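You operate a simulated robot arm through the tools that you are given. There is no shell and no other tool. Be economical: measure what you need, move in short steps, check, and stop when the job is done.

You run a simulated robot arm. Do the job below in one go: nothing can be reset, and whatever is moved stays where it is left.

## Task
Open the mixer drawer, fetch the red ring from the desk left of the printer and set it inside, then shut the drawer. Turn the left pump dial to 1. Any order will do.

It is judged by the outcome, as a careful person would: the job done as asked, and still so three seconds after it is handed in. It fails if anything else is knocked over, pushed out of place, dropped, spilled or broken.

## Robot
A 6-joint arm with a two-finger gripper on a trunk, on a base that drives. Base frame: it is fixed to the floor where the robot stands at the start and does not move with it; the origin is under the middle of the robot, x ahead of it, y to its left, z up. Units: m, degrees, N and s.
With the tool pointing down near the work surface it reaches from about 0.36 to 0.86 m from the robot's upright axis, wherever it stands. Its first joint turns from -166.0 to 166.0 degrees. Places, roughly: e3 drawer [0.7, 0.2, 0.7]; left pump dial [-2.3, 1.9, 1.1]; mixer drawer [0.7, 0.1, 0.7]; ring [-1, 2.25, 1]. Payload 2.45 kg.
Tool frame: the origin (TCP) lies between the finger pads and is the grasp point; the fingertips stand 0.02 m ahead of it; z points along the fingers, y is the line along which they close. Largest opening 0.14 m; the body of the gripper starts 0.168 m behind the TCP.
Orientation is that of the tool frame in the base frame, as a unit quaternion [w, x, y, z]. With the fingers straight down and closing along the base's y, the tool's x points along the base's -x, its y along +y and its z along -z.

## Interface
- The arm moves only by the tool nudge_tool. Its argument "targets" is a list of rows, each a list of 7 numbers: the finger opening in m, from 0 to 0.14, then the shift along the base's x, y, z in m, then the turn, a rotation vector about the base's x, y, z in degrees. In form: [[claw, x, y, z, ax, ay, az], ...]. A call has 1 to 20 rows; each row is the pose to reach, as a shift and turn from the pose commanded when the call began. Each row takes 0.2 s and may step no farther than 0.05 m and 8.6 degrees from the row before; otherwise, or with a gripper value out of range, the whole call is refused. A pose out of reach is approached as far as the arm can. The call stops where the force on the tool passes 40 N (or 10 N more than at its start, if that is more) or the arm is blocked; 0.2 s more then pass. Each finger travels about 0.045 m/s and halts on what it meets, pressing with about 39 N; the grip force reading is that of the motor and also rises with nothing between the fingers. The clock runs only during rows and for 0.2 s after the last one: add rows that repeat a pose to give the fingers time. It gives the time, the measured TCP pose, the force on the tool (base axes), the opening and the grip force at its end, in the units of the frame above (readings bear some noise), with the torque about the TCP (base axes, N m) and any sound that the robot's microphone picked up, and new pictures: "views" is both (left out), scene, wrist or none.
- Cameras (640 x 400 px; columns grow to the right, rows downward): "scene" is now at [0.0673, 0.1381, 1.9032]; the picture's right is [-0.03, -1.00, 0.00], its down [-0.92, 0.03, -0.39] and it looks along [0.39, -0.01, -0.92] (base axes); focal length 275 px, centre (320, 200). "wrist" rides on the gripper at [0.078, 0.011, -0.209] in the tool frame; the picture's right is [-0.14, 0.99, 0.00], its down [-0.92, -0.13, -0.37] and it looks along [-0.37, -0.05, 0.93] (tool axes); focal length 280 px, centre (320, 200). There is no depth. A picture from a camera that has moved, and an enlarged one, comes with that camera's place and axes in the base frame and with its lens.
- move_column(by): slides the trunk up (or, below 0, down) by that many m; the arm and the scene camera ride with it, the base frame stays. It gives what a move gives, with no picture.
- base_move(legs): drives the robot by 1 to 6 legs, each [ahead, left, turn to the left] in m, m and degrees, along the robot's own axes; the way and the turn of a leg run together, so that a leg with both is an arc; at most 1.5 m and 180 degrees a leg. The arm and the cameras ride along, it lands a little off, and it stops where it bumps. It gives what a move gives, and a new picture of the scene camera.
- head_to(pan, tilt): turns the head with the scene camera to pan (to the left, within 143 degrees either way) and tilt (down, from -29 to 69), counted from straight ahead of the robot. It gives what a move gives, and a new picture of the scene camera.
- enlarge(camera, box): a new picture of the part [left, top, right, bottom] of that camera's present view, enlarged. No time passes.
- sign_off(): hands the job in; it is judged then, once.

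Go step by step. Nothing tells you exact positions but the pictures and the camera data: compare them with the known pose of the tool, close in by small moves and look again before you grip or let go. The budget is 165 turns and 260 pictures, counting those below and the enlarged ones. Unless the task says otherwise, let go and move clear before handing in, and close with one line.

The tools are called by a JSON object that holds its "name" and its "arguments". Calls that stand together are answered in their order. nudge_tool: Moves the arm, as the interface text tells. Its arguments: {"type":"object","properties":{"targets":{"type":"array","items":{"type":"array","items":{"type":"number"}}},"views":{"type":"string","enum":["both","scene","wrist","none"]}},"required":["targets"]} The other tools are called the same way: move_column (by) slides the trunk up or down; base_move (legs) drives the base; head_to (pan, tilt) turns the head that bears the scene camera; enlarge (camera, box) takes an enlarged picture of a part of a camera's view; sign_off () hands the job in.

At the start:

```text
time: 0.0
eef_pos: [0.4685, -0.1023, 0.9545]
tool_rot: [0.001, 0.0, 1.0, 0.0]
contact_force: [0.4, -0.5, -0.2]
wrist_torque: [-0.02, 0.0, 0.0]
finger_gap: 0.14
grip_force: 0.1
trunk travel left (down, up): [-0.175, 0.055]
robot x, y, heading: [-0.0, 0.0007, -0.0]
head pan, tilt: [-1.6, 67.0]
```

scene: 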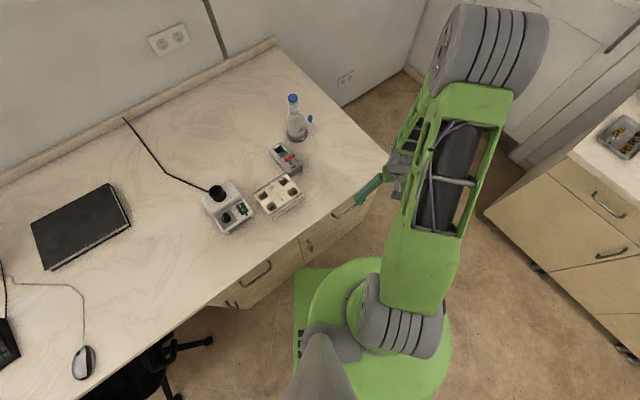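
wrist: 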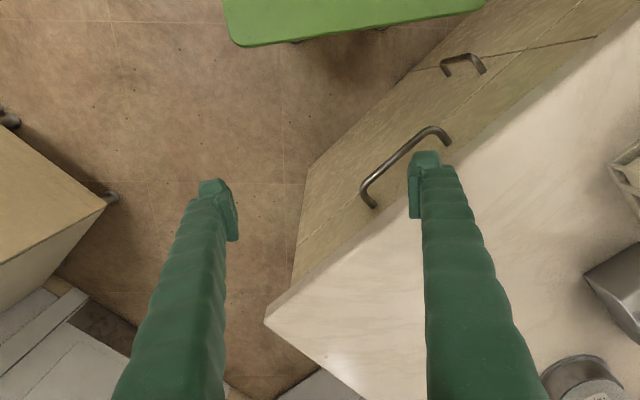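

I see a desk ahead with drawers under it, and a second cabinet on the right. I'll look closer at the drawers and for labels.

{"name": "enlarge", "arguments": {"camera": "scene", "box": [180, 80, 420, 320]}}

{"name": "head_to", "arguments": {"pan": 15, "tilt": 55}}

{"name": "head_to", "arguments": {"pan": 110, "tilt": 30}}

{"name": "enlarge", "arguments": {"camera": "wrist", "box": [280, 20, 520, 260]}}

```text
1.67 times, centred on (300, 200) of scene
camera zoom: at [0.0673, 0.1381, 1.9032], right [-0.03, -1.0, 0.0], down [-0.92, 0.03, -0.39], along [0.39, -0.01, -0.92], focal length 458 px, centre (353, 200)
```

zoom: 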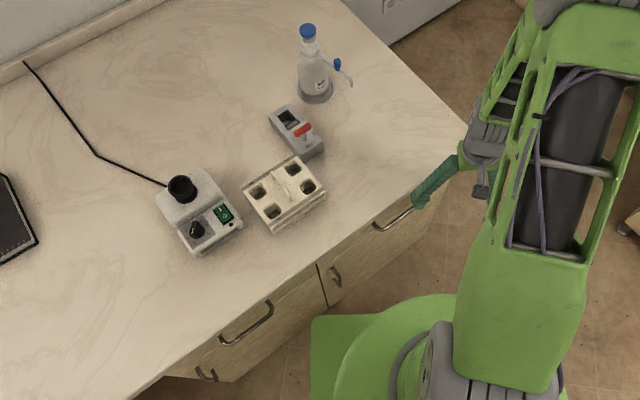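

```text
time: 0.8
eef_pos: [0.4686, -0.1019, 0.9567]
tool_rot: [0.0, 0.0, 1.0, 0.001]
contact_force: [-0.2, 0.8, 0.8]
wrist_torque: [0.01, -0.01, 0.02]
finger_gap: 0.14
grip_force: 0.0
trunk travel left (down, up): [-0.175, 0.055]
robot x, y, heading: [-0.0027, 0.0025, 0.2]
head pan, tilt: [15.0, 55.0]
camera scene: at [0.0788, 0.1583, 1.9169], right [0.26, -0.97, 0.0], down [-0.79, -0.21, -0.57], along [0.55, 0.15, -0.82], focal length 275 px, centre (320, 200)
```

scene: 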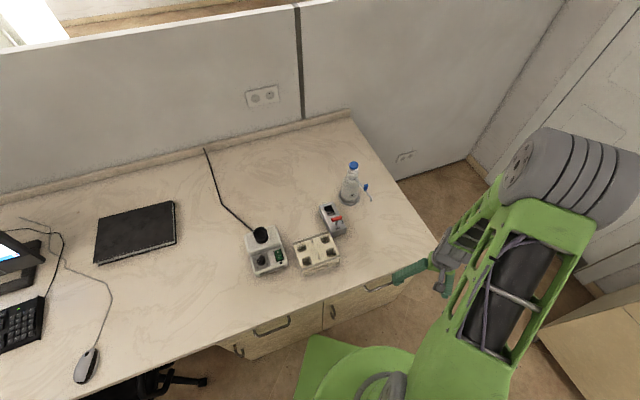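

```text
time: 2.5
eef_pos: [0.4676, -0.1024, 0.9551]
tool_rot: [0.0, 0.0, 1.0, 0.0]
contact_force: [-0.4, -0.5, 0.6]
wrist_torque: [0.02, 0.0, 0.03]
finger_gap: 0.14
grip_force: 0.1
trunk travel left (down, up): [-0.175, 0.055]
robot x, y, heading: [0.0005, -0.0038, -0.2]
head pan, tilt: [110.0, 30.0]
camera scene: at [-0.0218, 0.2247, 1.9529], right [0.94, 0.34, 0.0], down [0.17, -0.47, -0.87], along [-0.3, 0.81, -0.5], focal length 275 px, centre (320, 200)
```

scene: 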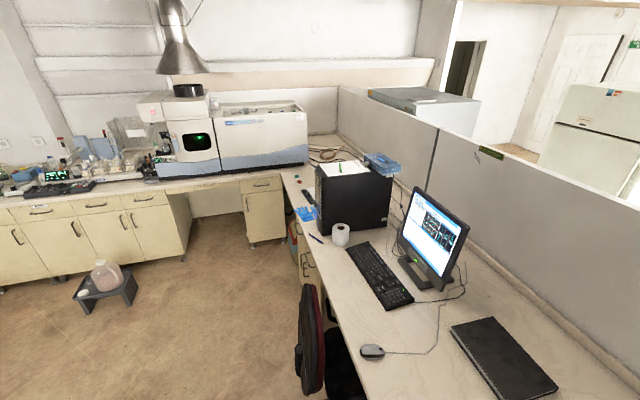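

```text
1.67 times, centred on (400, 140) of wrist
camera zoom: at [0.3892, -0.0915, 1.1632], right [0.14, 0.99, 0.0], down [0.92, -0.13, 0.37], along [0.36, -0.05, -0.93], focal length 467 px, centre (187, 300)
```

zoom: 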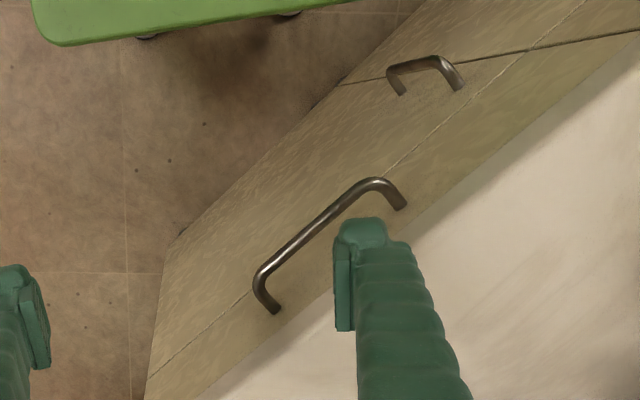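

I see the far desk with instruments. I'll zoom in on the ring area and the pump area.

{"name": "enlarge", "arguments": {"camera": "scene", "box": [240, 130, 420, 250]}}

{"name": "enlarge", "arguments": {"camera": "scene", "box": [0, 100, 200, 230]}}

{"name": "enlarge", "arguments": {"camera": "scene", "box": [110, 80, 230, 200]}}

```text
3.33 times, centred on (330, 190) of scene
camera zoom: at [-0.0218, 0.2247, 1.9529], right [0.94, 0.34, 0.0], down [0.17, -0.47, -0.87], along [-0.3, 0.81, -0.5], focal length 917 px, centre (287, 233)
```

zoom: 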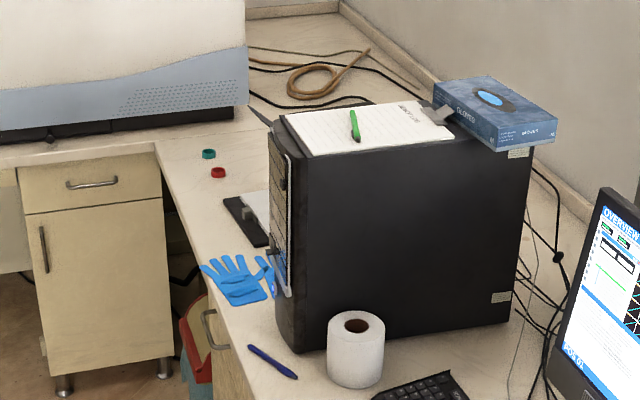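

```text
3.08 times, centred on (100, 165) of scene
camera zoom: at [-0.0218, 0.2247, 1.9529], right [0.94, 0.34, 0.0], down [0.17, -0.47, -0.87], along [-0.3, 0.81, -0.5], focal length 846 px, centre (997, 308)
```

zoom: 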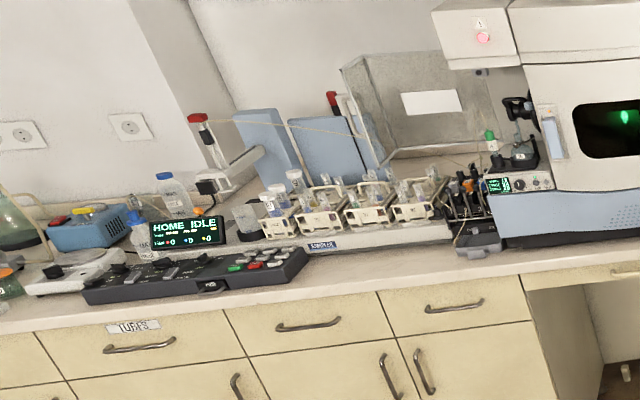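

```text
3.33 times, centred on (170, 140) of scene
camera zoom: at [-0.0218, 0.2247, 1.9529], right [0.94, 0.34, 0.0], down [0.17, -0.47, -0.87], along [-0.3, 0.81, -0.5], focal length 917 px, centre (820, 400)
```

zoom: 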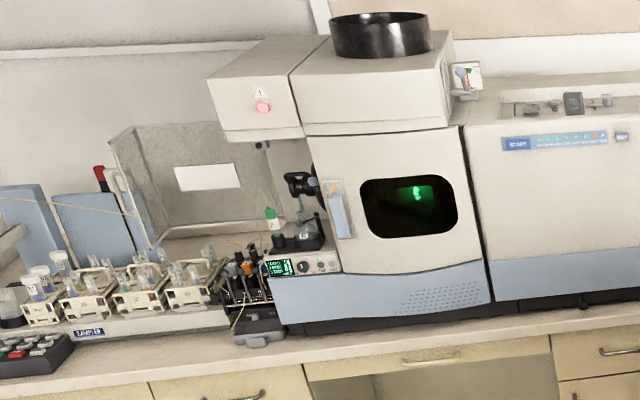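

The red ring sits near the PC tower next to a teal ring; the pump panel with two dials is left of the big instrument. I'll check the surroundings for free floor before stepping back to see the drawer fronts.

{"name": "head_to", "arguments": {"pan": -120, "tilt": 40}}

{"name": "head_to", "arguments": {"pan": -60, "tilt": 45}}

{"name": "head_to", "arguments": {"pan": 143, "tilt": 40}}

{"name": "head_to", "arguments": {"pan": 60, "tilt": 60}}

```text
time: 5.8
eef_pos: [0.4683, -0.1022, 0.9553]
tool_rot: [0.0, 0.001, 1.0, 0.0]
contact_force: [0.8, -0.2, -0.2]
wrist_torque: [-0.01, 0.02, -0.03]
finger_gap: 0.1402
grip_force: 0.0
trunk travel left (down, up): [-0.175, 0.055]
robot x, y, heading: [-0.0022, -0.0015, -0.0]
head pan, tilt: [-120.0, 40.0]
camera scene: at [-0.0334, 0.0661, 1.9376], right [-0.87, 0.5, 0.0], down [0.32, 0.56, -0.77], along [-0.38, -0.66, -0.64], focal length 275 px, centre (320, 200)
```

scene: 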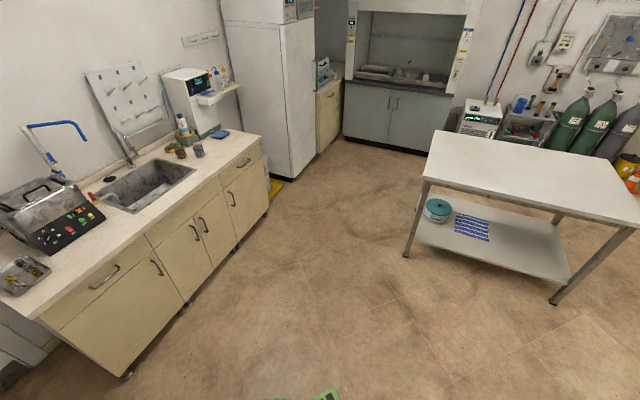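

```text
time: 7.1
eef_pos: [0.4671, -0.1021, 0.9563]
tool_rot: [0.0, 0.0, 1.0, 0.0]
contact_force: [0.0, 0.3, -0.9]
wrist_torque: [-0.03, -0.06, 0.01]
finger_gap: 0.1398
grip_force: 0.0
trunk travel left (down, up): [-0.175, 0.055]
robot x, y, heading: [0.0006, 0.0026, -0.0]
head pan, tilt: [-60.0, 45.0]
camera scene: at [0.0497, 0.0692, 1.9303], right [-0.87, -0.5, 0.0], down [-0.35, 0.61, -0.71], along [0.35, -0.61, -0.71], focal length 275 px, centre (320, 200)
```

scene: 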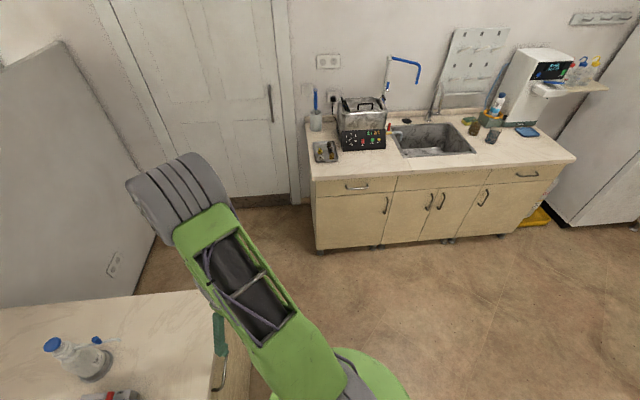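

```text
time: 10.0
eef_pos: [0.4671, -0.1012, 0.9565]
tool_rot: [0.0, 0.0, 1.0, 0.0]
contact_force: [0.1, 1.6, -0.1]
wrist_torque: [0.04, 0.02, 0.02]
finger_gap: 0.1402
grip_force: 0.1
trunk travel left (down, up): [-0.175, 0.055]
robot x, y, heading: [0.0026, 0.0036, 0.2]
head pan, tilt: [143.0, 40.0]
camera scene: at [-0.0588, 0.1909, 1.9376], right [0.6, 0.8, 0.0], down [0.51, -0.39, -0.77], along [-0.61, 0.46, -0.64], focal length 275 px, centre (320, 200)
```

scene: 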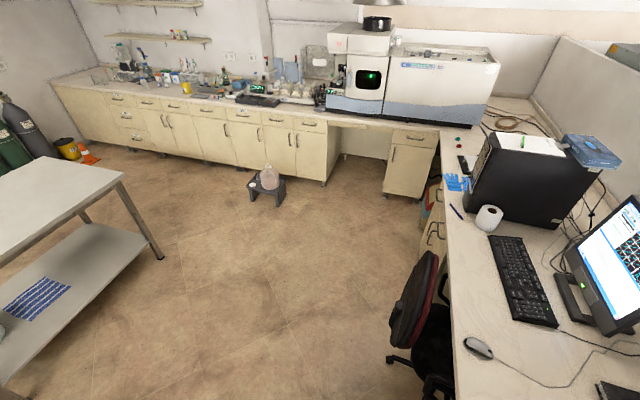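

```text
time: 11.6
eef_pos: [0.4678, -0.1016, 0.9562]
tool_rot: [0.001, 0.0, 1.0, 0.0]
contact_force: [0.3, 0.9, -0.4]
wrist_torque: [0.03, -0.02, 0.0]
finger_gap: 0.1401
grip_force: 0.0
trunk travel left (down, up): [-0.175, 0.055]
robot x, y, heading: [-0.0001, 0.0051, 0.1]
head pan, tilt: [60.0, 60.0]
camera scene: at [0.0424, 0.1975, 1.9109], right [0.87, -0.5, 0.0], down [-0.43, -0.75, -0.5], along [0.25, 0.43, -0.87], focal length 275 px, centre (320, 200)
```

scene: 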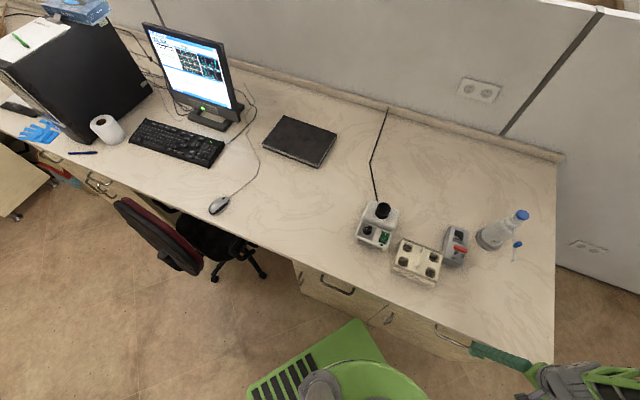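

Floor behind is clear. I'll back off square from the desk and turn to face it, then look at the drawer fronts.

{"name": "base_move", "arguments": {"legs": [[-0.66, -0.45, 0], [0, 0, 34]]}}

{"name": "head_to", "arguments": {"pan": 0, "tilt": 42}}

```text
time: 17.7
eef_pos: [-0.2267, -0.2698, 0.9552]
tool_rot: [-0.001, -0.293, 0.956, 0.0]
contact_force: [-0.5, 0.0, -0.3]
wrist_torque: [-0.01, 0.02, -0.01]
finger_gap: 0.1399
grip_force: 0.0
trunk travel left (down, up): [-0.175, 0.055]
robot x, y, heading: [-0.6708, -0.449, 34.1]
head pan, tilt: [60.0, 60.0]
camera scene: at [-0.7466, -0.2604, 1.9108], right [1.0, 0.07, 0.0], down [0.06, -0.86, -0.5], along [-0.04, 0.5, -0.87], focal length 275 px, centre (320, 200)
```

scene: 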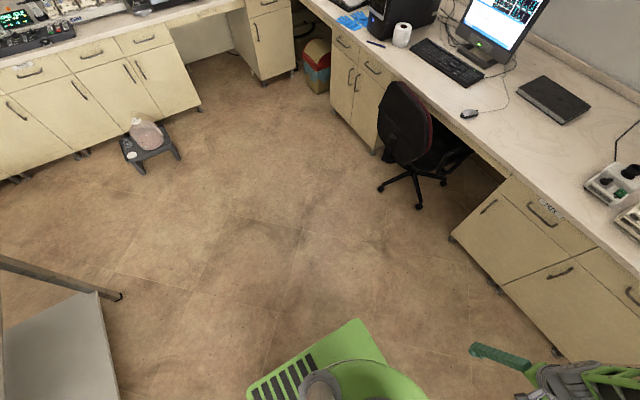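

```text
time: 19.0
eef_pos: [-0.2265, -0.2707, 0.9548]
tool_rot: [-0.001, -0.293, 0.956, -0.001]
contact_force: [-0.6, 0.2, 0.3]
wrist_torque: [0.01, -0.02, -0.01]
finger_gap: 0.14
grip_force: 0.1
trunk travel left (down, up): [-0.175, 0.055]
robot x, y, heading: [-0.671, -0.4495, 33.9]
head pan, tilt: [0.0, 42.0]
camera scene: at [-0.6724, -0.2802, 1.9346], right [0.56, -0.83, 0.0], down [-0.55, -0.38, -0.74], along [0.61, 0.42, -0.67], focal length 275 px, centre (320, 200)
```

scene: 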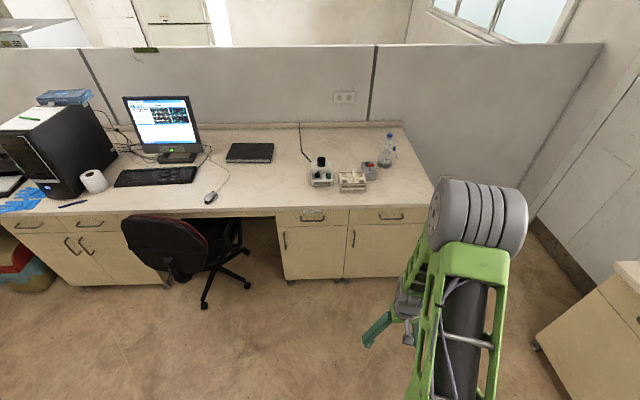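

{"name": "enlarge", "arguments": {"camera": "scene", "box": [265, 180, 445, 300]}}

{"name": "enlarge", "arguments": {"camera": "scene", "box": [290, 200, 350, 240]}}

```text
3.33 times, centred on (355, 240) of scene
camera zoom: at [-0.6724, -0.2802, 1.9346], right [0.56, -0.83, 0.0], down [-0.55, -0.38, -0.74], along [0.61, 0.42, -0.67], focal length 917 px, centre (203, 67)
```

zoom: 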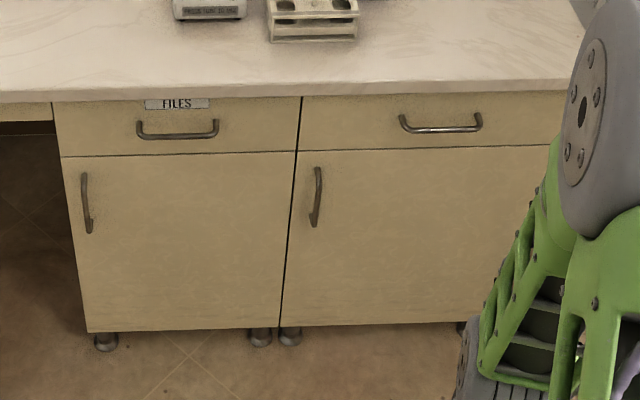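

```text
10.00 times, centred on (320, 220) of scene
camera zoom: at [-0.6724, -0.2802, 1.9346], right [0.56, -0.83, 0.0], down [-0.55, -0.38, -0.74], along [0.61, 0.42, -0.67], focal length 2751 px, centre (320, 0)
```

zoom: 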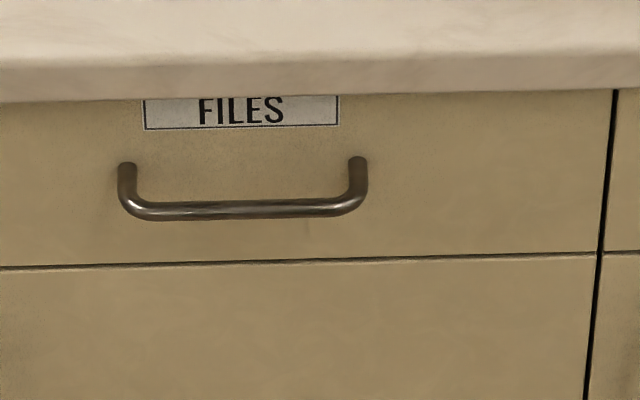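

The left drawer is labelled FILES; the right one may have a label hidden under the desk lip. I'll tilt the gripper forward and lower to look at the right drawer front with the wrist camera.

{"name": "nudge_tool", "arguments": {"targets": [[0.14, 0, 0, 0, 4.48, -6.64, 0], [0.14, 0, 0, -0.03, 8.96, -13.28, 0], [0.14, 0, 0, -0.06, 13.44, -19.92, 0], [0.14, 0, 0, -0.09, 17.92, -26.56, 0], [0.14, 0, 0, -0.12, 22.4, -33.2, 0], [0.14, 0, 0, -0.15, 26.88, -39.84, 0], [0.14, 0, 0, -0.18, 31.36, -46.48, 0], [0.14, 0, 0, -0.2, 35.84, -53.12, 0]], "views": "wrist"}}

```text
time: 21.0
eef_pos: [-0.201, -0.276, 0.764]
tool_rot: [0.528, -0.255, 0.797, 0.145]
contact_force: [0.4, -0.4, 0.1]
wrist_torque: [-0.01, -0.02, 0.03]
finger_gap: 0.1402
grip_force: 0.1
out of reach, approached as far as the arm can: row 1
trunk travel left (down, up): [-0.175, 0.055]
robot x, y, heading: [-0.6694, -0.4452, 33.9]
head pan, tilt: [0.0, 42.0]
stopped in row 8: the arm was blocked; the commanded pose is now the measured one
camera wrist: at [-0.3924, -0.3911, 0.775], right [-0.51, 0.86, 0.09], down [0.08, -0.06, 1.0], along [0.86, 0.51, -0.03], focal length 280 px, centre (320, 200)
```

wrist: 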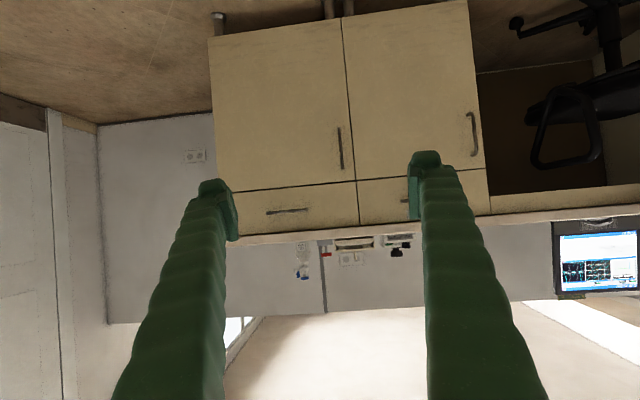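

{"name": "enlarge", "arguments": {"camera": "wrist", "box": [230, 160, 380, 250]}}

{"name": "enlarge", "arguments": {"camera": "wrist", "box": [440, 150, 500, 230]}}

```text
4.27 times, centred on (305, 205) of wrist
camera zoom: at [-0.3924, -0.3911, 0.775], right [-0.51, 0.86, 0.09], down [0.08, -0.06, 1.0], along [0.86, 0.51, -0.03], focal length 1196 px, centre (384, 179)
```

zoom: 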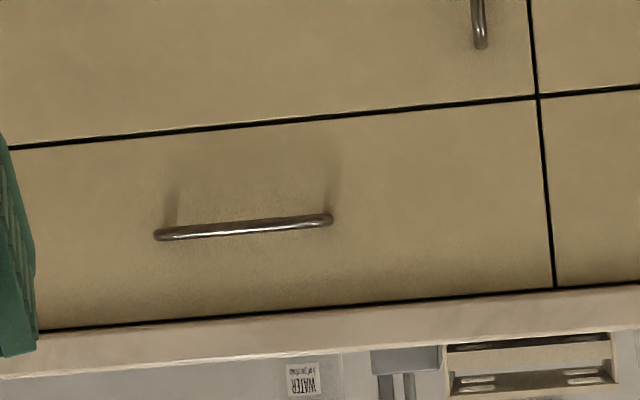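

```text
5.00 times, centred on (470, 190) of wrist
camera zoom: at [-0.3924, -0.3911, 0.775], right [-0.51, 0.86, 0.09], down [0.08, -0.06, 1.0], along [0.86, 0.51, -0.03], focal length 1402 px, centre (-430, 250)
```

zoom: 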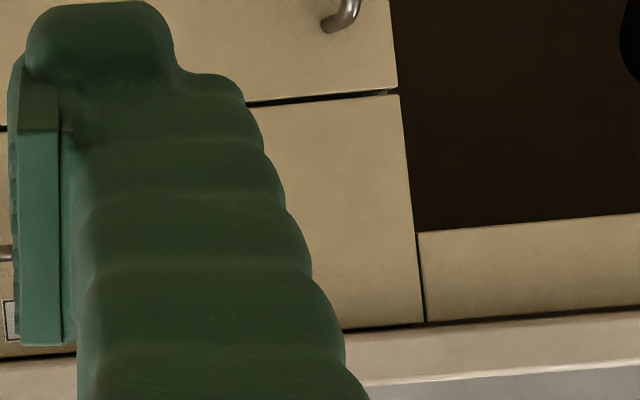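

The right-hand drawer matches the given place (mixer drawer), with its bar at about (0.49, 0.00, 0.775) and the desk normal near 36°. I'll drive to stand square before it, about 0.75 m from the handle.

{"name": "base_move", "arguments": {"legs": [[0, -0.304, 2], [0.46, 0, 0]]}}

{"name": "head_to", "arguments": {"pan": 0, "tilt": 60}}

```text
time: 26.6
eef_pos: [0.3332, -0.2405, 0.7638]
tool_rot: [0.526, -0.265, 0.794, 0.152]
contact_force: [-0.1, -0.2, -0.3]
wrist_torque: [-0.03, -0.01, 0.0]
finger_gap: 0.1402
grip_force: 0.0
trunk travel left (down, up): [-0.175, 0.055]
robot x, y, heading: [-0.1315, -0.4265, 35.8]
head pan, tilt: [0.0, 42.0]
camera scene: at [-0.137, -0.2589, 1.9346], right [0.58, -0.81, 0.0], down [-0.54, -0.39, -0.74], along [0.6, 0.43, -0.67], focal length 275 px, centre (320, 200)
```

scene: 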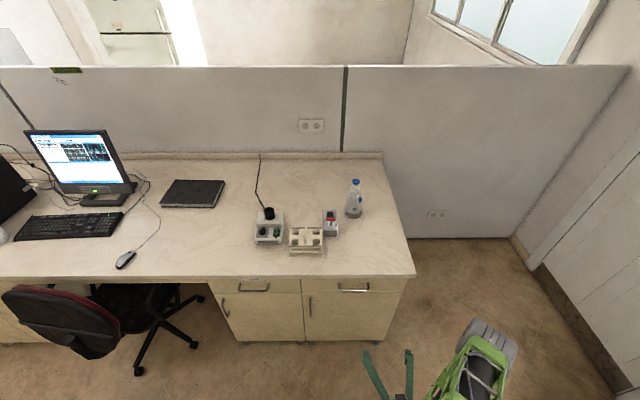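

```text
time: 27.4
eef_pos: [0.3341, -0.2406, 0.7645]
tool_rot: [0.527, -0.266, 0.793, 0.153]
contact_force: [0.4, -0.1, -1.1]
wrist_torque: [0.02, 0.02, 0.0]
finger_gap: 0.14
grip_force: 0.1
trunk travel left (down, up): [-0.175, 0.055]
robot x, y, heading: [-0.129, -0.4273, 35.8]
head pan, tilt: [0.0, 60.0]
camera scene: at [-0.1513, -0.2691, 1.9109], right [0.58, -0.81, 0.0], down [-0.7, -0.51, -0.5], along [0.41, 0.29, -0.87], focal length 275 px, centre (320, 200)
```

scene: 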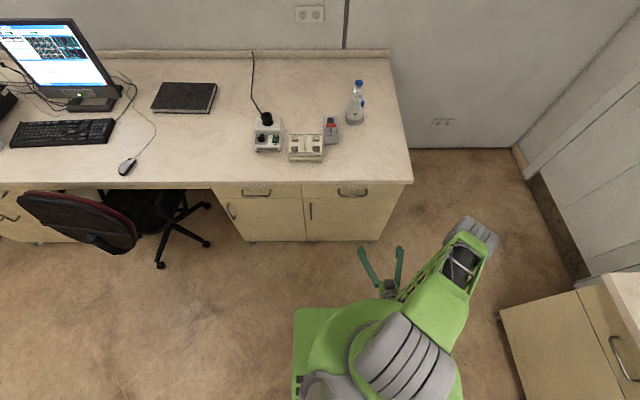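

Robot now square with the drawer. I'll roll the gripper 90° so the fingers close vertically, and slide sideways in line with the handle.

{"name": "nudge_tool", "arguments": {"targets": [[0.14, -0.005, 0.007, 0, 6.17, 4.28, -3.26], [0.14, -0.01, 0.015, 0, 12.34, 8.56, -6.52], [0.14, -0.015, 0.022, 0, 18.5, 12.84, -9.79], [0.13, -0.02, 0.03, 0, 24.7, 17.1, -13.05], [0.12, -0.025, 0.037, 0, 30.85, 21.4, -16.3], [0.11, -0.03, 0.045, 0, 37, 25.7, -19.6], [0.1, -0.035, 0.052, 0, 43.2, 29.96, -22.8], [0.09, -0.04, 0.06, 0, 49.4, 34.2, -26.1], [0.08, -0.047, 0.067, 0, 55.5, 38.5, -29.3], [0.07, -0.053, 0.075, 0, 61.7, 42.8, -32.6], [0.06, -0.06, 0.083, 0, 67.9, 47.1, -35.9]]}}

```text
time: 30.0
eef_pos: [0.3015, -0.1408, 0.7735]
tool_rot: [0.281, 0.364, 0.729, 0.507]
contact_force: [0.7, -0.1, -0.6]
wrist_torque: [-0.01, 0.0, -0.01]
finger_gap: 0.06
grip_force: 0.0
trunk travel left (down, up): [-0.175, 0.055]
robot x, y, heading: [-0.1287, -0.4289, 35.9]
head pan, tilt: [0.0, 60.0]
stopped in row 11: the arm was blocked; the commanded pose is now the measured one
camera scene: at [-0.1513, -0.269, 1.9108], right [0.58, -0.81, 0.0], down [-0.7, -0.51, -0.5], along [0.41, 0.29, -0.87], focal length 275 px, centre (320, 200)
camera wrist: at [0.0968, -0.1876, 0.8482], right [0.32, 0.11, 0.94], down [0.22, -0.98, 0.04], along [0.92, 0.19, -0.34], focal length 280 px, centre (320, 200)
```

scene: 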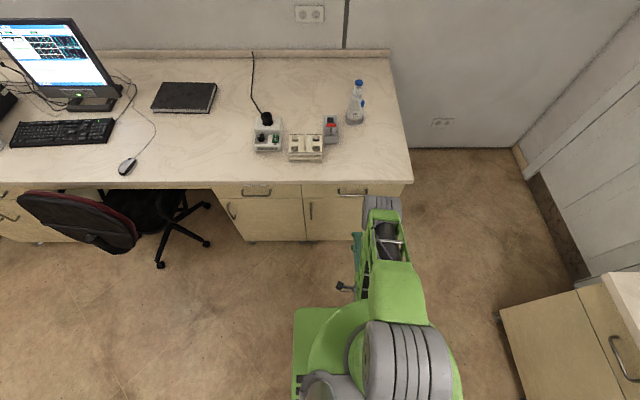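
wrist: 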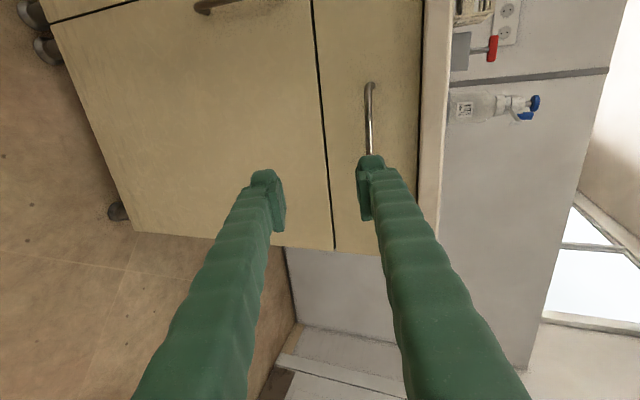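

Jaws are now vertical and in line with the bar. I'll advance 0.16 m along the normal and look again.

{"name": "nudge_tool", "arguments": {"targets": [[0.05, 0.032, 0.0235, 0, 0, 0, 0], [0.05, 0.065, 0.047, 0, 0, 0, 0], [0.05, 0.097, 0.07, 0, 0, 0, 0], [0.05, 0.129, 0.094, 0.002, 0, 0, 0]]}}

```text
time: 31.0
eef_pos: [0.4308, -0.0485, 0.7769]
tool_rot: [0.28, 0.363, 0.73, 0.506]
contact_force: [0.9, -0.1, 0.1]
wrist_torque: [0.02, 0.02, 0.01]
finger_gap: 0.0497
grip_force: 0.0
trunk travel left (down, up): [-0.175, 0.055]
robot x, y, heading: [-0.1338, -0.4259, 36.0]
head pan, tilt: [0.0, 60.0]
camera scene: at [-0.1511, -0.2689, 1.9108], right [0.58, -0.81, 0.0], down [-0.7, -0.51, -0.5], along [0.41, 0.29, -0.87], focal length 275 px, centre (320, 200)
camera wrist: at [0.2259, -0.0953, 0.8513], right [0.32, 0.11, 0.94], down [0.22, -0.98, 0.04], along [0.92, 0.19, -0.34], focal length 280 px, centre (320, 200)
```

scene: 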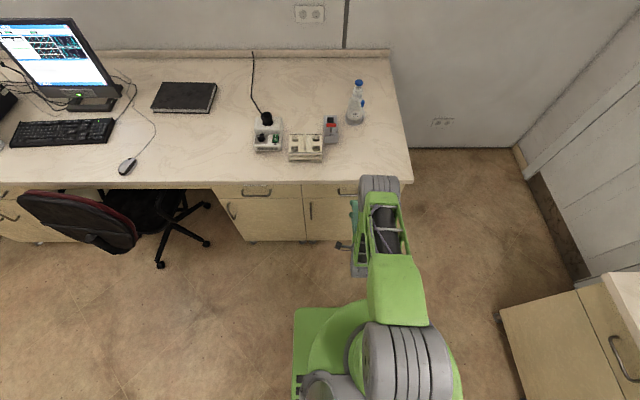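
wrist: 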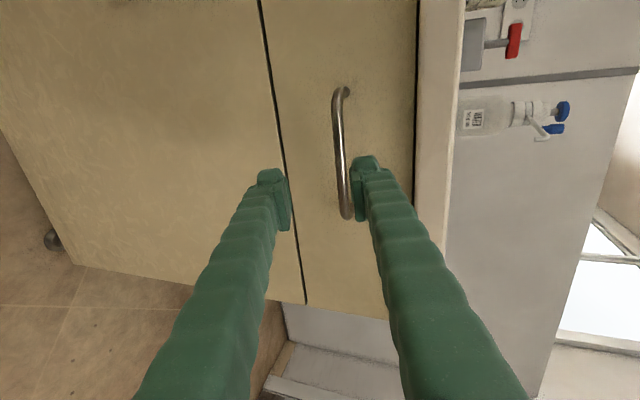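

The bar is between the finger heights, about 8 cm ahead. I'll advance onto it and close.

{"name": "nudge_tool", "arguments": {"targets": [[0.05, 0.022, 0.023, -0.006, 0, 0, 0], [0.05, 0.044, 0.041, -0.006, 0, 0, 0], [0.05, 0.058, 0.054, -0.006, 0, 0, 0], [0.05, 0.058, 0.054, -0.006, 0, 0, 0]], "views": "wrist"}}

```text
time: 32.0
eef_pos: [0.4896, 0.0069, 0.7728]
tool_rot: [0.28, 0.364, 0.729, 0.507]
contact_force: [0.2, 0.5, -0.8]
wrist_torque: [0.01, 0.01, -0.01]
finger_gap: 0.0499
grip_force: 0.0
trunk travel left (down, up): [-0.175, 0.055]
robot x, y, heading: [-0.1296, -0.4291, 35.9]
head pan, tilt: [0.0, 60.0]
camera wrist: at [0.283, -0.0408, 0.8463], right [0.32, 0.11, 0.94], down [0.22, -0.98, 0.04], along [0.92, 0.19, -0.34], focal length 280 px, centre (320, 200)
```

wrist: 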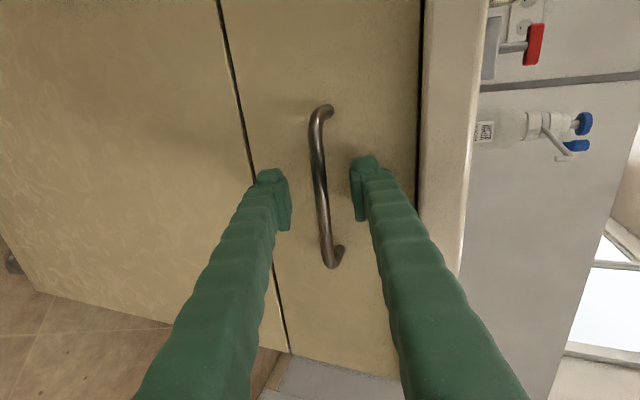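

The bar lies centred between the fingers. Closing on it.

{"name": "nudge_tool", "arguments": {"targets": [[0.02, 0, 0, 0, 0, 0, 0], [0.0, 0, 0, 0, 0, 0, 0], [0.0, 0, 0, 0, 0, 0, 0], [0.0, 0, 0, 0, 0, 0, 0], [0.0, 0, 0, 0, 0, 0, 0]], "views": "wrist"}}

```text
time: 33.2
eef_pos: [0.4889, 0.0055, 0.7725]
tool_rot: [0.28, 0.363, 0.729, 0.508]
contact_force: [-0.2, 1.6, 4.1]
wrist_torque: [0.81, 0.57, -0.34]
finger_gap: 0.008
grip_force: 36.3
trunk travel left (down, up): [-0.175, 0.055]
robot x, y, heading: [-0.1311, -0.4252, 35.6]
head pan, tilt: [0.0, 60.0]
camera wrist: at [0.2829, -0.0409, 0.8469], right [0.32, 0.11, 0.94], down [0.22, -0.98, 0.04], along [0.92, 0.19, -0.34], focal length 280 px, centre (320, 200)
```

wrist: 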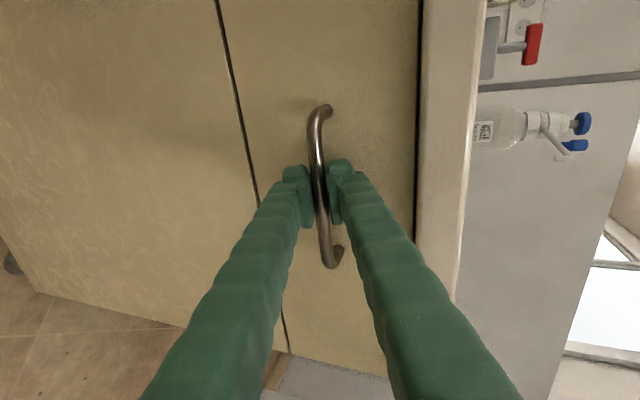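

The bar is gripped (8 mm). Pulling straight back along the normal.

{"name": "nudge_tool", "arguments": {"targets": [[0.0, -0.012, -0.009, 0, 0, 0, 0], [0.0, -0.028, -0.021, 0, 0, 0, 0], [0.0, -0.049, -0.035, 0, 0, 0, 0], [0.0, -0.073, -0.053, 0, 0, 0, 0], [0.0, -0.097, -0.07, 0, 0, 0, 0], [0.0, -0.121, -0.088, 0, 0, 0, 0]]}}

```text
time: 34.6
eef_pos: [0.3669, -0.0825, 0.7728]
tool_rot: [0.281, 0.364, 0.728, 0.508]
contact_force: [8.1, -14.0, 29.2]
wrist_torque: [0.95, 0.54, -0.42]
finger_gap: 0.0084
grip_force: 35.7
trunk travel left (down, up): [-0.175, 0.055]
robot x, y, heading: [-0.1286, -0.4245, 36.1]
head pan, tilt: [0.0, 60.0]
camera scene: at [-0.1528, -0.2723, 1.9112], right [0.58, -0.81, 0.0], down [-0.7, -0.51, -0.5], along [0.41, 0.29, -0.87], focal length 275 px, centre (320, 200)
camera wrist: at [0.1611, -0.1291, 0.8462], right [0.32, 0.1, 0.94], down [0.21, -0.98, 0.04], along [0.92, 0.19, -0.34], focal length 280 px, centre (320, 200)
```

scene: 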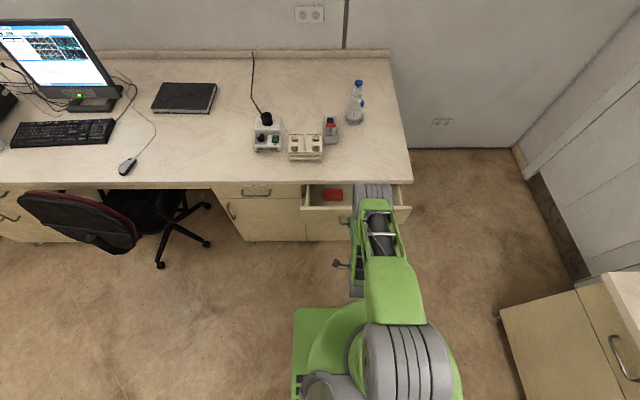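
wrist: 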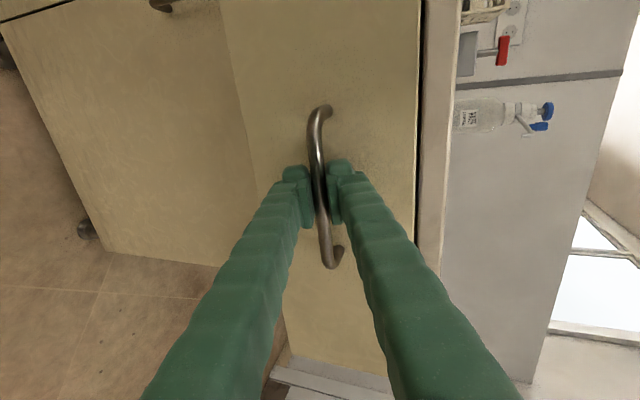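

The drawer is sliding out, with a little side and vertical strain. I'll ease those and pull another 8 cm.

{"name": "nudge_tool", "arguments": {"targets": [[0.0, -0.0, -0.003, 0.003, 0, 0, 0], [0.0, -0.019, -0.019, 0.004, 0, 0, 0], [0.0, -0.043, -0.037, 0.004, 0, 0, 0], [0.0, -0.063, -0.053, 0.004, 0, 0, 0]]}}

```text
time: 35.6
eef_pos: [0.2976, -0.133, 0.7725]
tool_rot: [0.275, 0.361, 0.733, 0.507]
contact_force: [-20.2, 25.0, -3.5]
wrist_torque: [0.93, 0.73, -0.1]
finger_gap: 0.0079
grip_force: 36.1
trunk travel left (down, up): [-0.175, 0.055]
robot x, y, heading: [-0.1339, -0.4263, 35.9]
head pan, tilt: [0.0, 60.0]
camera scene: at [-0.1539, -0.2667, 1.9105], right [0.59, -0.81, 0.0], down [-0.7, -0.51, -0.5], along [0.41, 0.29, -0.87], focal length 275 px, centre (320, 200)
camera wrist: at [0.0939, -0.1814, 0.8483], right [0.33, 0.11, 0.94], down [0.22, -0.97, 0.04], along [0.92, 0.2, -0.34], focal length 280 px, centre (320, 200)
```

scene: 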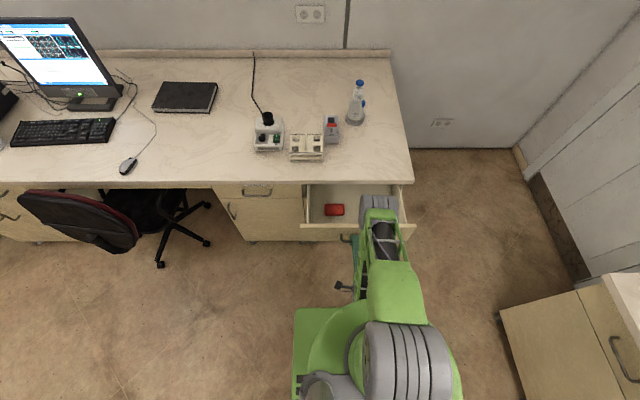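
wrist: 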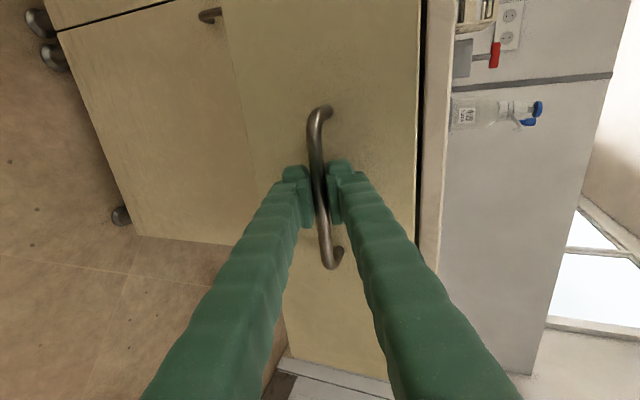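

The drawer is out about 24 cm, ample. I'll release and back the base straight away from it.

{"name": "nudge_tool", "arguments": {"targets": [[0.03, 0, 0, 0, 0, 0, 0], [0.06, 0, 0, 0, 0, 0, 0], [0.06, 0, 0, 0, 0, 0, 0], [0.06, -0.008, -0.006, 0, 0, 0, 0]], "views": "wrist"}}

{"name": "base_move", "arguments": {"legs": [[-0.4, 0, 0]]}}

```text
time: 36.6
eef_pos: [0.2999, -0.1393, 0.7756]
tool_rot: [0.284, 0.361, 0.726, 0.512]
contact_force: [-0.4, -0.4, -0.7]
wrist_torque: [0.0, -0.01, -0.02]
finger_gap: 0.0601
grip_force: 0.1
trunk travel left (down, up): [-0.175, 0.055]
robot x, y, heading: [-0.1297, -0.4268, 35.7]
head pan, tilt: [0.0, 60.0]
camera wrist: at [0.0948, -0.1858, 0.8487], right [0.31, 0.1, 0.94], down [0.22, -0.98, 0.03], along [0.93, 0.19, -0.33], focal length 280 px, centre (320, 200)
```

wrist: 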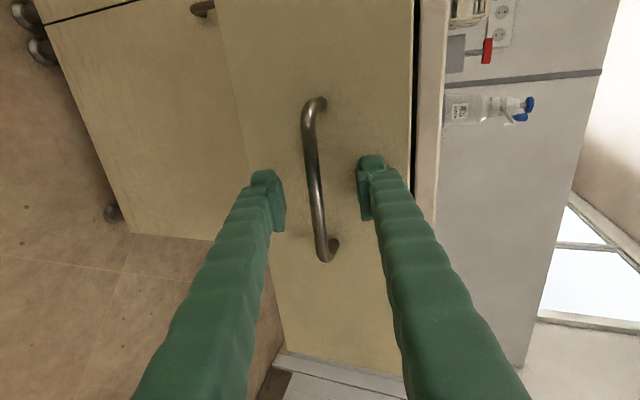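

```text
time: 39.0
eef_pos: [-0.0219, -0.371, 0.7758]
tool_rot: [0.283, 0.361, 0.727, 0.511]
contact_force: [0.6, -0.9, 0.1]
wrist_torque: [0.01, -0.02, -0.02]
finger_gap: 0.0601
grip_force: 0.1
trunk travel left (down, up): [-0.175, 0.055]
robot x, y, heading: [-0.4533, -0.6613, 35.8]
head pan, tilt: [0.0, 60.0]
camera scene: at [-0.4732, -0.5012, 1.9109], right [0.59, -0.81, 0.0], down [-0.7, -0.51, -0.5], along [0.41, 0.29, -0.87], focal length 275 px, centre (320, 200)
```

scene: 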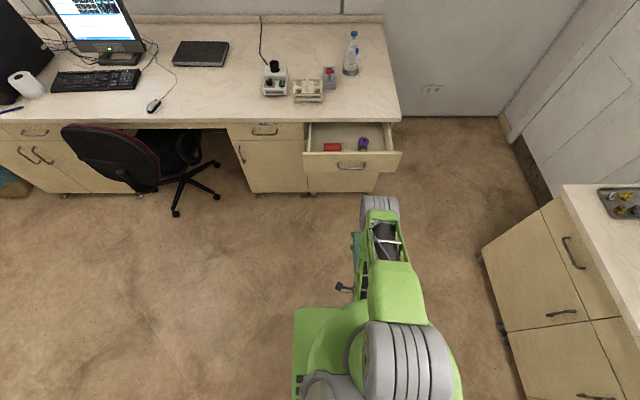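

The drawer stays open (it holds a red and a purple item). Next I head to the pump dial: turn left to face the far bench and drive part way, then look.

{"name": "base_move", "arguments": {"legs": [[0, 0, 90], [1.3, -0.2, 0]]}}

{"name": "head_to", "arguments": {"pan": 10, "tilt": 38}}

```text
time: 49.5
eef_pos: [-1.3693, 0.9259, 0.7758]
tool_rot: [-0.168, -0.264, 0.767, 0.56]
contact_force: [-0.9, -0.2, 0.2]
wrist_torque: [-0.03, 0.0, 0.01]
finger_gap: 0.06
grip_force: 0.0
trunk travel left (down, up): [-0.175, 0.055]
robot x, y, heading: [-1.0734, 0.5002, 126.6]
head pan, tilt: [0.0, 60.0]
camera scene: at [-1.2327, 0.4782, 1.9108], right [0.8, 0.6, 0.0], down [0.52, -0.69, -0.5], along [-0.3, 0.4, -0.87], focal length 275 px, centre (320, 200)
```

scene: 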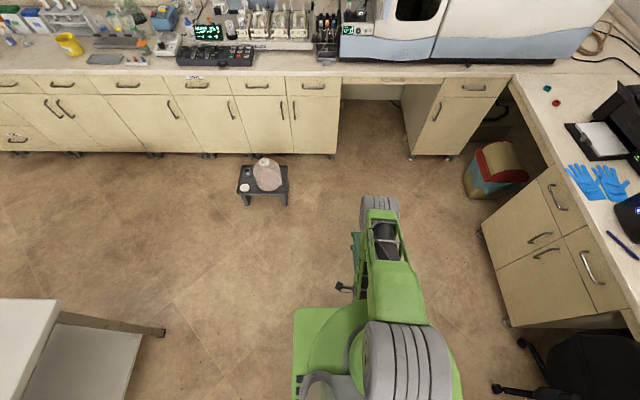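

```text
time: 50.4
eef_pos: [-1.3705, 0.9279, 0.775]
tool_rot: [-0.166, -0.265, 0.767, 0.56]
contact_force: [-0.2, 0.2, -0.3]
wrist_torque: [0.01, 0.0, 0.02]
finger_gap: 0.0601
grip_force: 0.1
trunk travel left (down, up): [-0.175, 0.055]
robot x, y, heading: [-1.078, 0.5016, 126.8]
head pan, tilt: [10.0, 38.0]
camera scene: at [-1.2555, 0.4837, 1.9405], right [0.68, 0.73, 0.0], down [0.45, -0.42, -0.79], along [-0.57, 0.54, -0.62], focal length 275 px, centre (320, 200)
```

scene: 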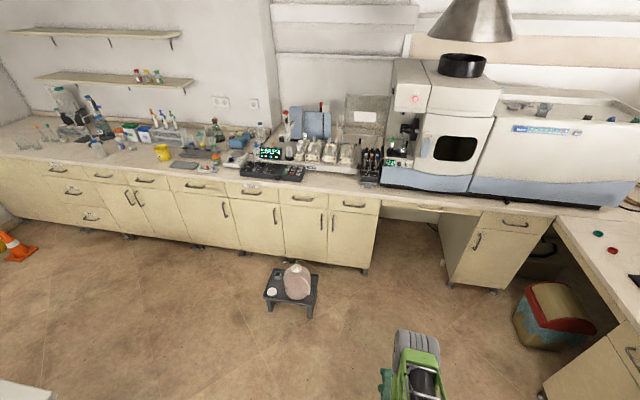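

{"name": "enlarge", "arguments": {"camera": "scene", "box": [350, 110, 440, 200]}}

{"name": "enlarge", "arguments": {"camera": "scene", "box": [376, 150, 416, 175]}}

```text
4.44 times, centred on (395, 155) of scene
camera zoom: at [-1.2555, 0.4837, 1.9405], right [0.68, 0.73, 0.0], down [0.45, -0.42, -0.79], along [-0.57, 0.54, -0.62], focal length 1223 px, centre (-13, 400)
```

zoom: 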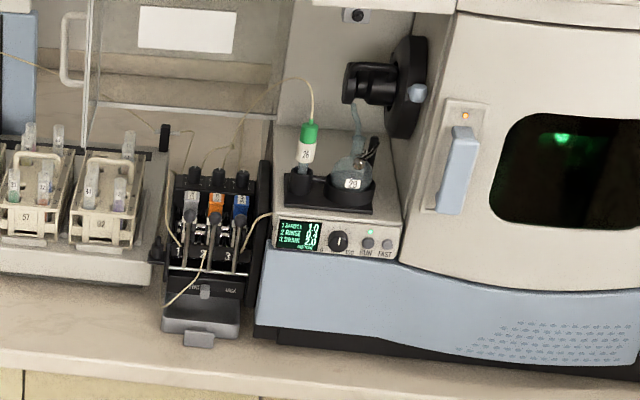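

```text
16.00 times, centred on (396, 162) of scene
camera zoom: at [-1.2555, 0.4837, 1.9405], right [0.68, 0.73, 0.0], down [0.45, -0.42, -0.79], along [-0.57, 0.54, -0.62], focal length 4402 px, centre (-896, 800)
```

zoom: 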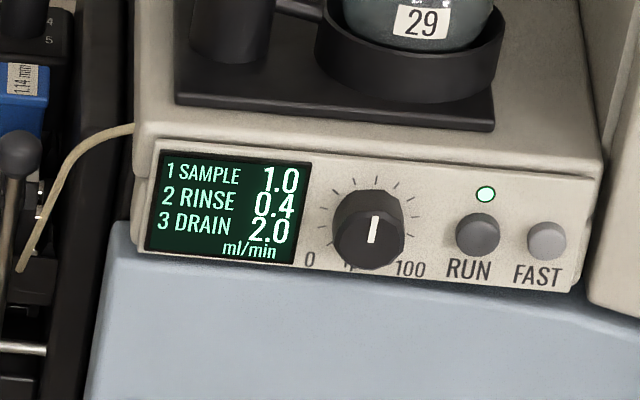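

The panel by the display holds one dial, while the three-channel pump to its left carries three knobs, which better match the given spot. I'll zoom in on the pump.

{"name": "enlarge", "arguments": {"camera": "scene", "box": [355, 142, 400, 190]}}

{"name": "enlarge", "arguments": {"camera": "scene", "box": [361, 144, 385, 164]}}

```text
8.33 times, centred on (378, 166) of scene
camera zoom: at [-1.2555, 0.4837, 1.9405], right [0.68, 0.73, 0.0], down [0.45, -0.42, -0.79], along [-0.57, 0.54, -0.62], focal length 2293 px, centre (-159, 483)
```

zoom: 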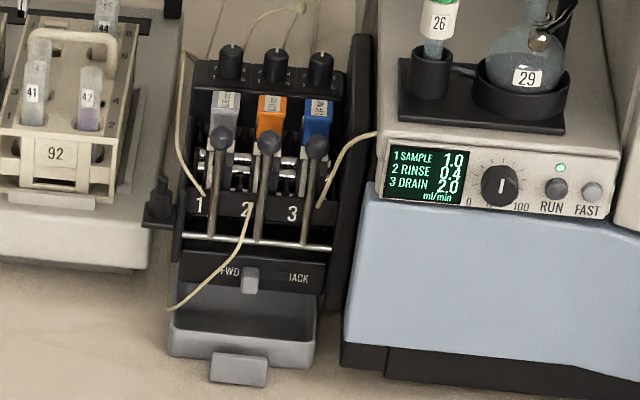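

```text
16.00 times, centred on (373, 154) of scene
camera zoom: at [-1.2555, 0.4837, 1.9405], right [0.68, 0.73, 0.0], down [0.45, -0.42, -0.79], along [-0.57, 0.54, -0.62], focal length 4402 px, centre (-528, 936)
```

zoom: 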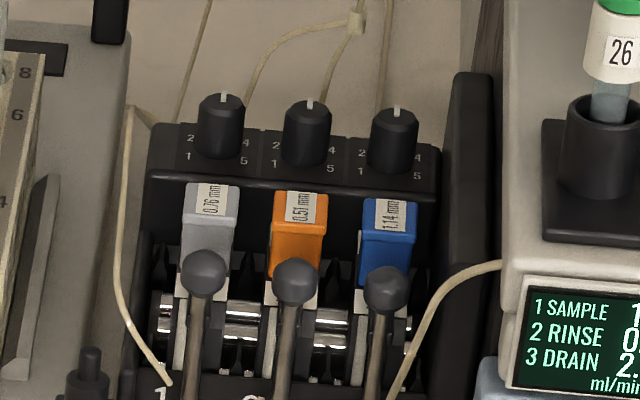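

The left pump dial is the vertical knob of channel 1 (scale 1–5, pointer now at 3). I'll unroll and point the gripper down again while raising it, away from everything.

{"name": "nudge_tool", "arguments": {"targets": [[0.06, 0, 0, 0.02, 4.41, -6.17, 2.54], [0.06, 0, 0, 0.05, 8.82, -12.34, 5.08], [0.06, 0, 0, 0.08, 13.23, -18.5, 7.62], [0.06, 0, 0, 0.11, 17.64, -24.7, 10.16], [0.06, 0, 0, 0.14, 22.05, -30.85, 12.7], [0.06, 0, 0, 0.17, 26.46, -37.0, 15.24], [0.06, 0, 0, 0.2, 30.87, -43.2, 17.78], [0.06, 0, 0, 0.23, 35.28, -49.4, 20.32], [0.06, 0, 0, 0.26, 39.7, -55.5, 22.86], [0.06, 0, 0, 0.29, 44.1, -61.7, 25.4], [0.06, 0, 0, 0.32, 48.5, -67.9, 27.9]], "views": "none"}}

{"name": "nudge_tool", "arguments": {"targets": [[0.06, 0, 0, 0.02, -6.41, -4.78, 0], [0.06, 0, 0, 0.04, -12.82, -9.56, 0], [0.06, 0, 0, 0.06, -19.23, -14.34, 0], [0.06, 0, 0, 0.08, -25.64, -19.12, 0], [0.06, 0, 0, 0.1, -32.05, -23.9, 0], [0.06, 0, 0, 0.12, -38.46, -28.68, 0], [0.06, 0, 0, 0.14, -44.87, -33.46, 0], [0.06, 0, 0, 0.16, -51.28, -38.24, 0], [0.06, 0, 0, 0.18, -57.3, -42.7, 0]]}}

```text
time: 52.8
eef_pos: [-1.3917, 0.9843, 1.0353]
tool_rot: [-0.269, 0.724, -0.367, -0.518]
contact_force: [1.1, 0.3, 1.1]
wrist_torque: [-0.01, 0.0, 0.11]
finger_gap: 0.0603
grip_force: 0.1
out of reach, approached as far as the arm can: row 2, 3, 4, 5, 6, 7, 8, 9, 10, 11
trunk travel left (down, up): [-0.175, 0.055]
robot x, y, heading: [-1.0728, 0.4983, 126.8]
head pan, tilt: [10.0, 38.0]
```

```text
time: 54.8
eef_pos: [-1.3905, 0.9876, 1.2121]
tool_rot: [-0.008, 0.894, -0.447, 0.005]
contact_force: [-0.7, 0.1, -0.8]
wrist_torque: [-0.02, -0.02, 0.0]
finger_gap: 0.06
grip_force: 0.0
out of reach, approached as far as the arm can: row 1, 2, 3, 6
trunk travel left (down, up): [-0.175, 0.055]
robot x, y, heading: [-1.0751, 0.4983, 126.9]
head pan, tilt: [10.0, 38.0]
camera scene: at [-1.2565, 0.4848, 1.9404], right [0.68, 0.73, 0.0], down [0.45, -0.42, -0.79], along [-0.57, 0.54, -0.62], focal length 275 px, centre (320, 200)
camera wrist: at [-1.3572, 0.9153, 1.4208], right [-0.87, -0.48, -0.02], down [-0.46, 0.81, 0.37], along [-0.16, 0.33, -0.93], focal length 280 px, centre (320, 200)
```

scene: 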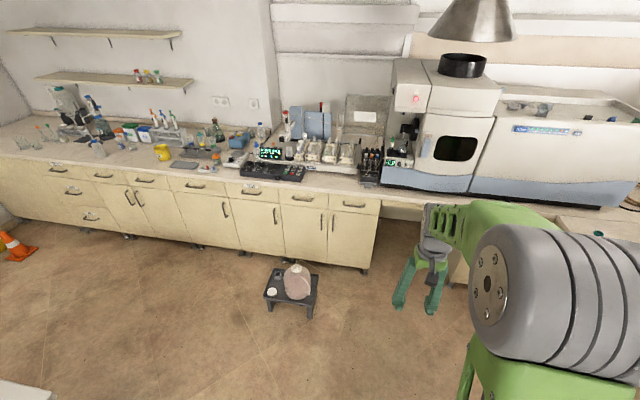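
wrist: 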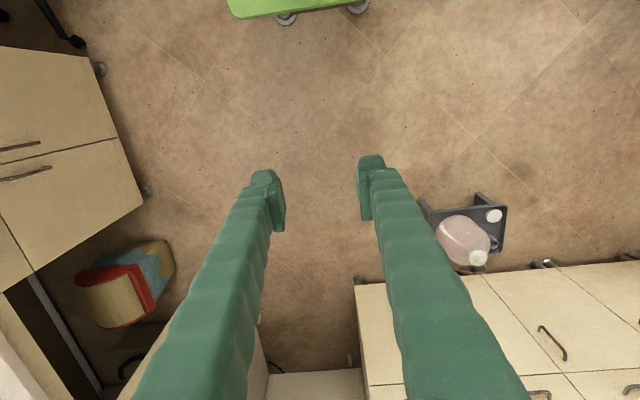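

I place the left dial's knob top near (-2.28, 1.885, 1.06). I'll shift the tool left and up, then drive to stand before the bench, clear of the stool.

{"name": "nudge_tool", "arguments": {"targets": [[0.06, -0.031, -0.022, 0.02, 0, 0, 0], [0.06, -0.062, -0.044, 0.04, 0, 0, 0], [0.06, -0.093, -0.067, 0.06, 0, 0, 0], [0.06, -0.124, -0.09, 0.07, 0, 0, 0], [0.06, -0.15, -0.11, 0.07, 0, 0, 0]], "views": "none"}}

{"name": "base_move", "arguments": {"legs": [[0, -0.09, -0.9], [0.95, 0, 0]]}}

```text
time: 56.0
eef_pos: [-1.5396, 0.8748, 1.2832]
tool_rot: [-0.009, 0.894, -0.447, 0.004]
contact_force: [0.4, -0.9, 0.8]
wrist_torque: [0.03, -0.04, -0.02]
finger_gap: 0.0602
grip_force: 0.1
trunk travel left (down, up): [-0.175, 0.055]
robot x, y, heading: [-1.0673, 0.4962, 126.8]
head pan, tilt: [10.0, 38.0]
```

```text
time: 62.1
eef_pos: [-2.0129, 1.7327, 1.2813]
tool_rot: [-0.008, 0.887, -0.462, 0.005]
contact_force: [0.0, -1.9, -0.1]
wrist_torque: [0.23, 0.15, 0.02]
finger_gap: 0.0603
grip_force: 0.2
trunk travel left (down, up): [-0.175, 0.055]
robot x, y, heading: [-1.5615, 1.343, 125.1]
head pan, tilt: [10.0, 38.0]
camera scene: at [-1.7428, 1.3311, 1.9406], right [0.71, 0.71, 0.0], down [0.43, -0.44, -0.79], along [-0.56, 0.56, -0.62], focal length 275 px, centre (320, 200)
```

scene: 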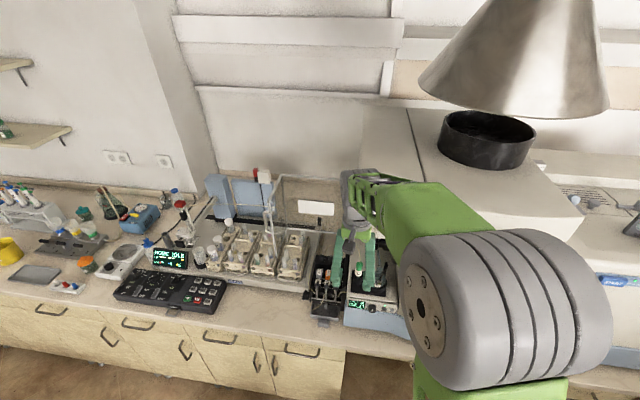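

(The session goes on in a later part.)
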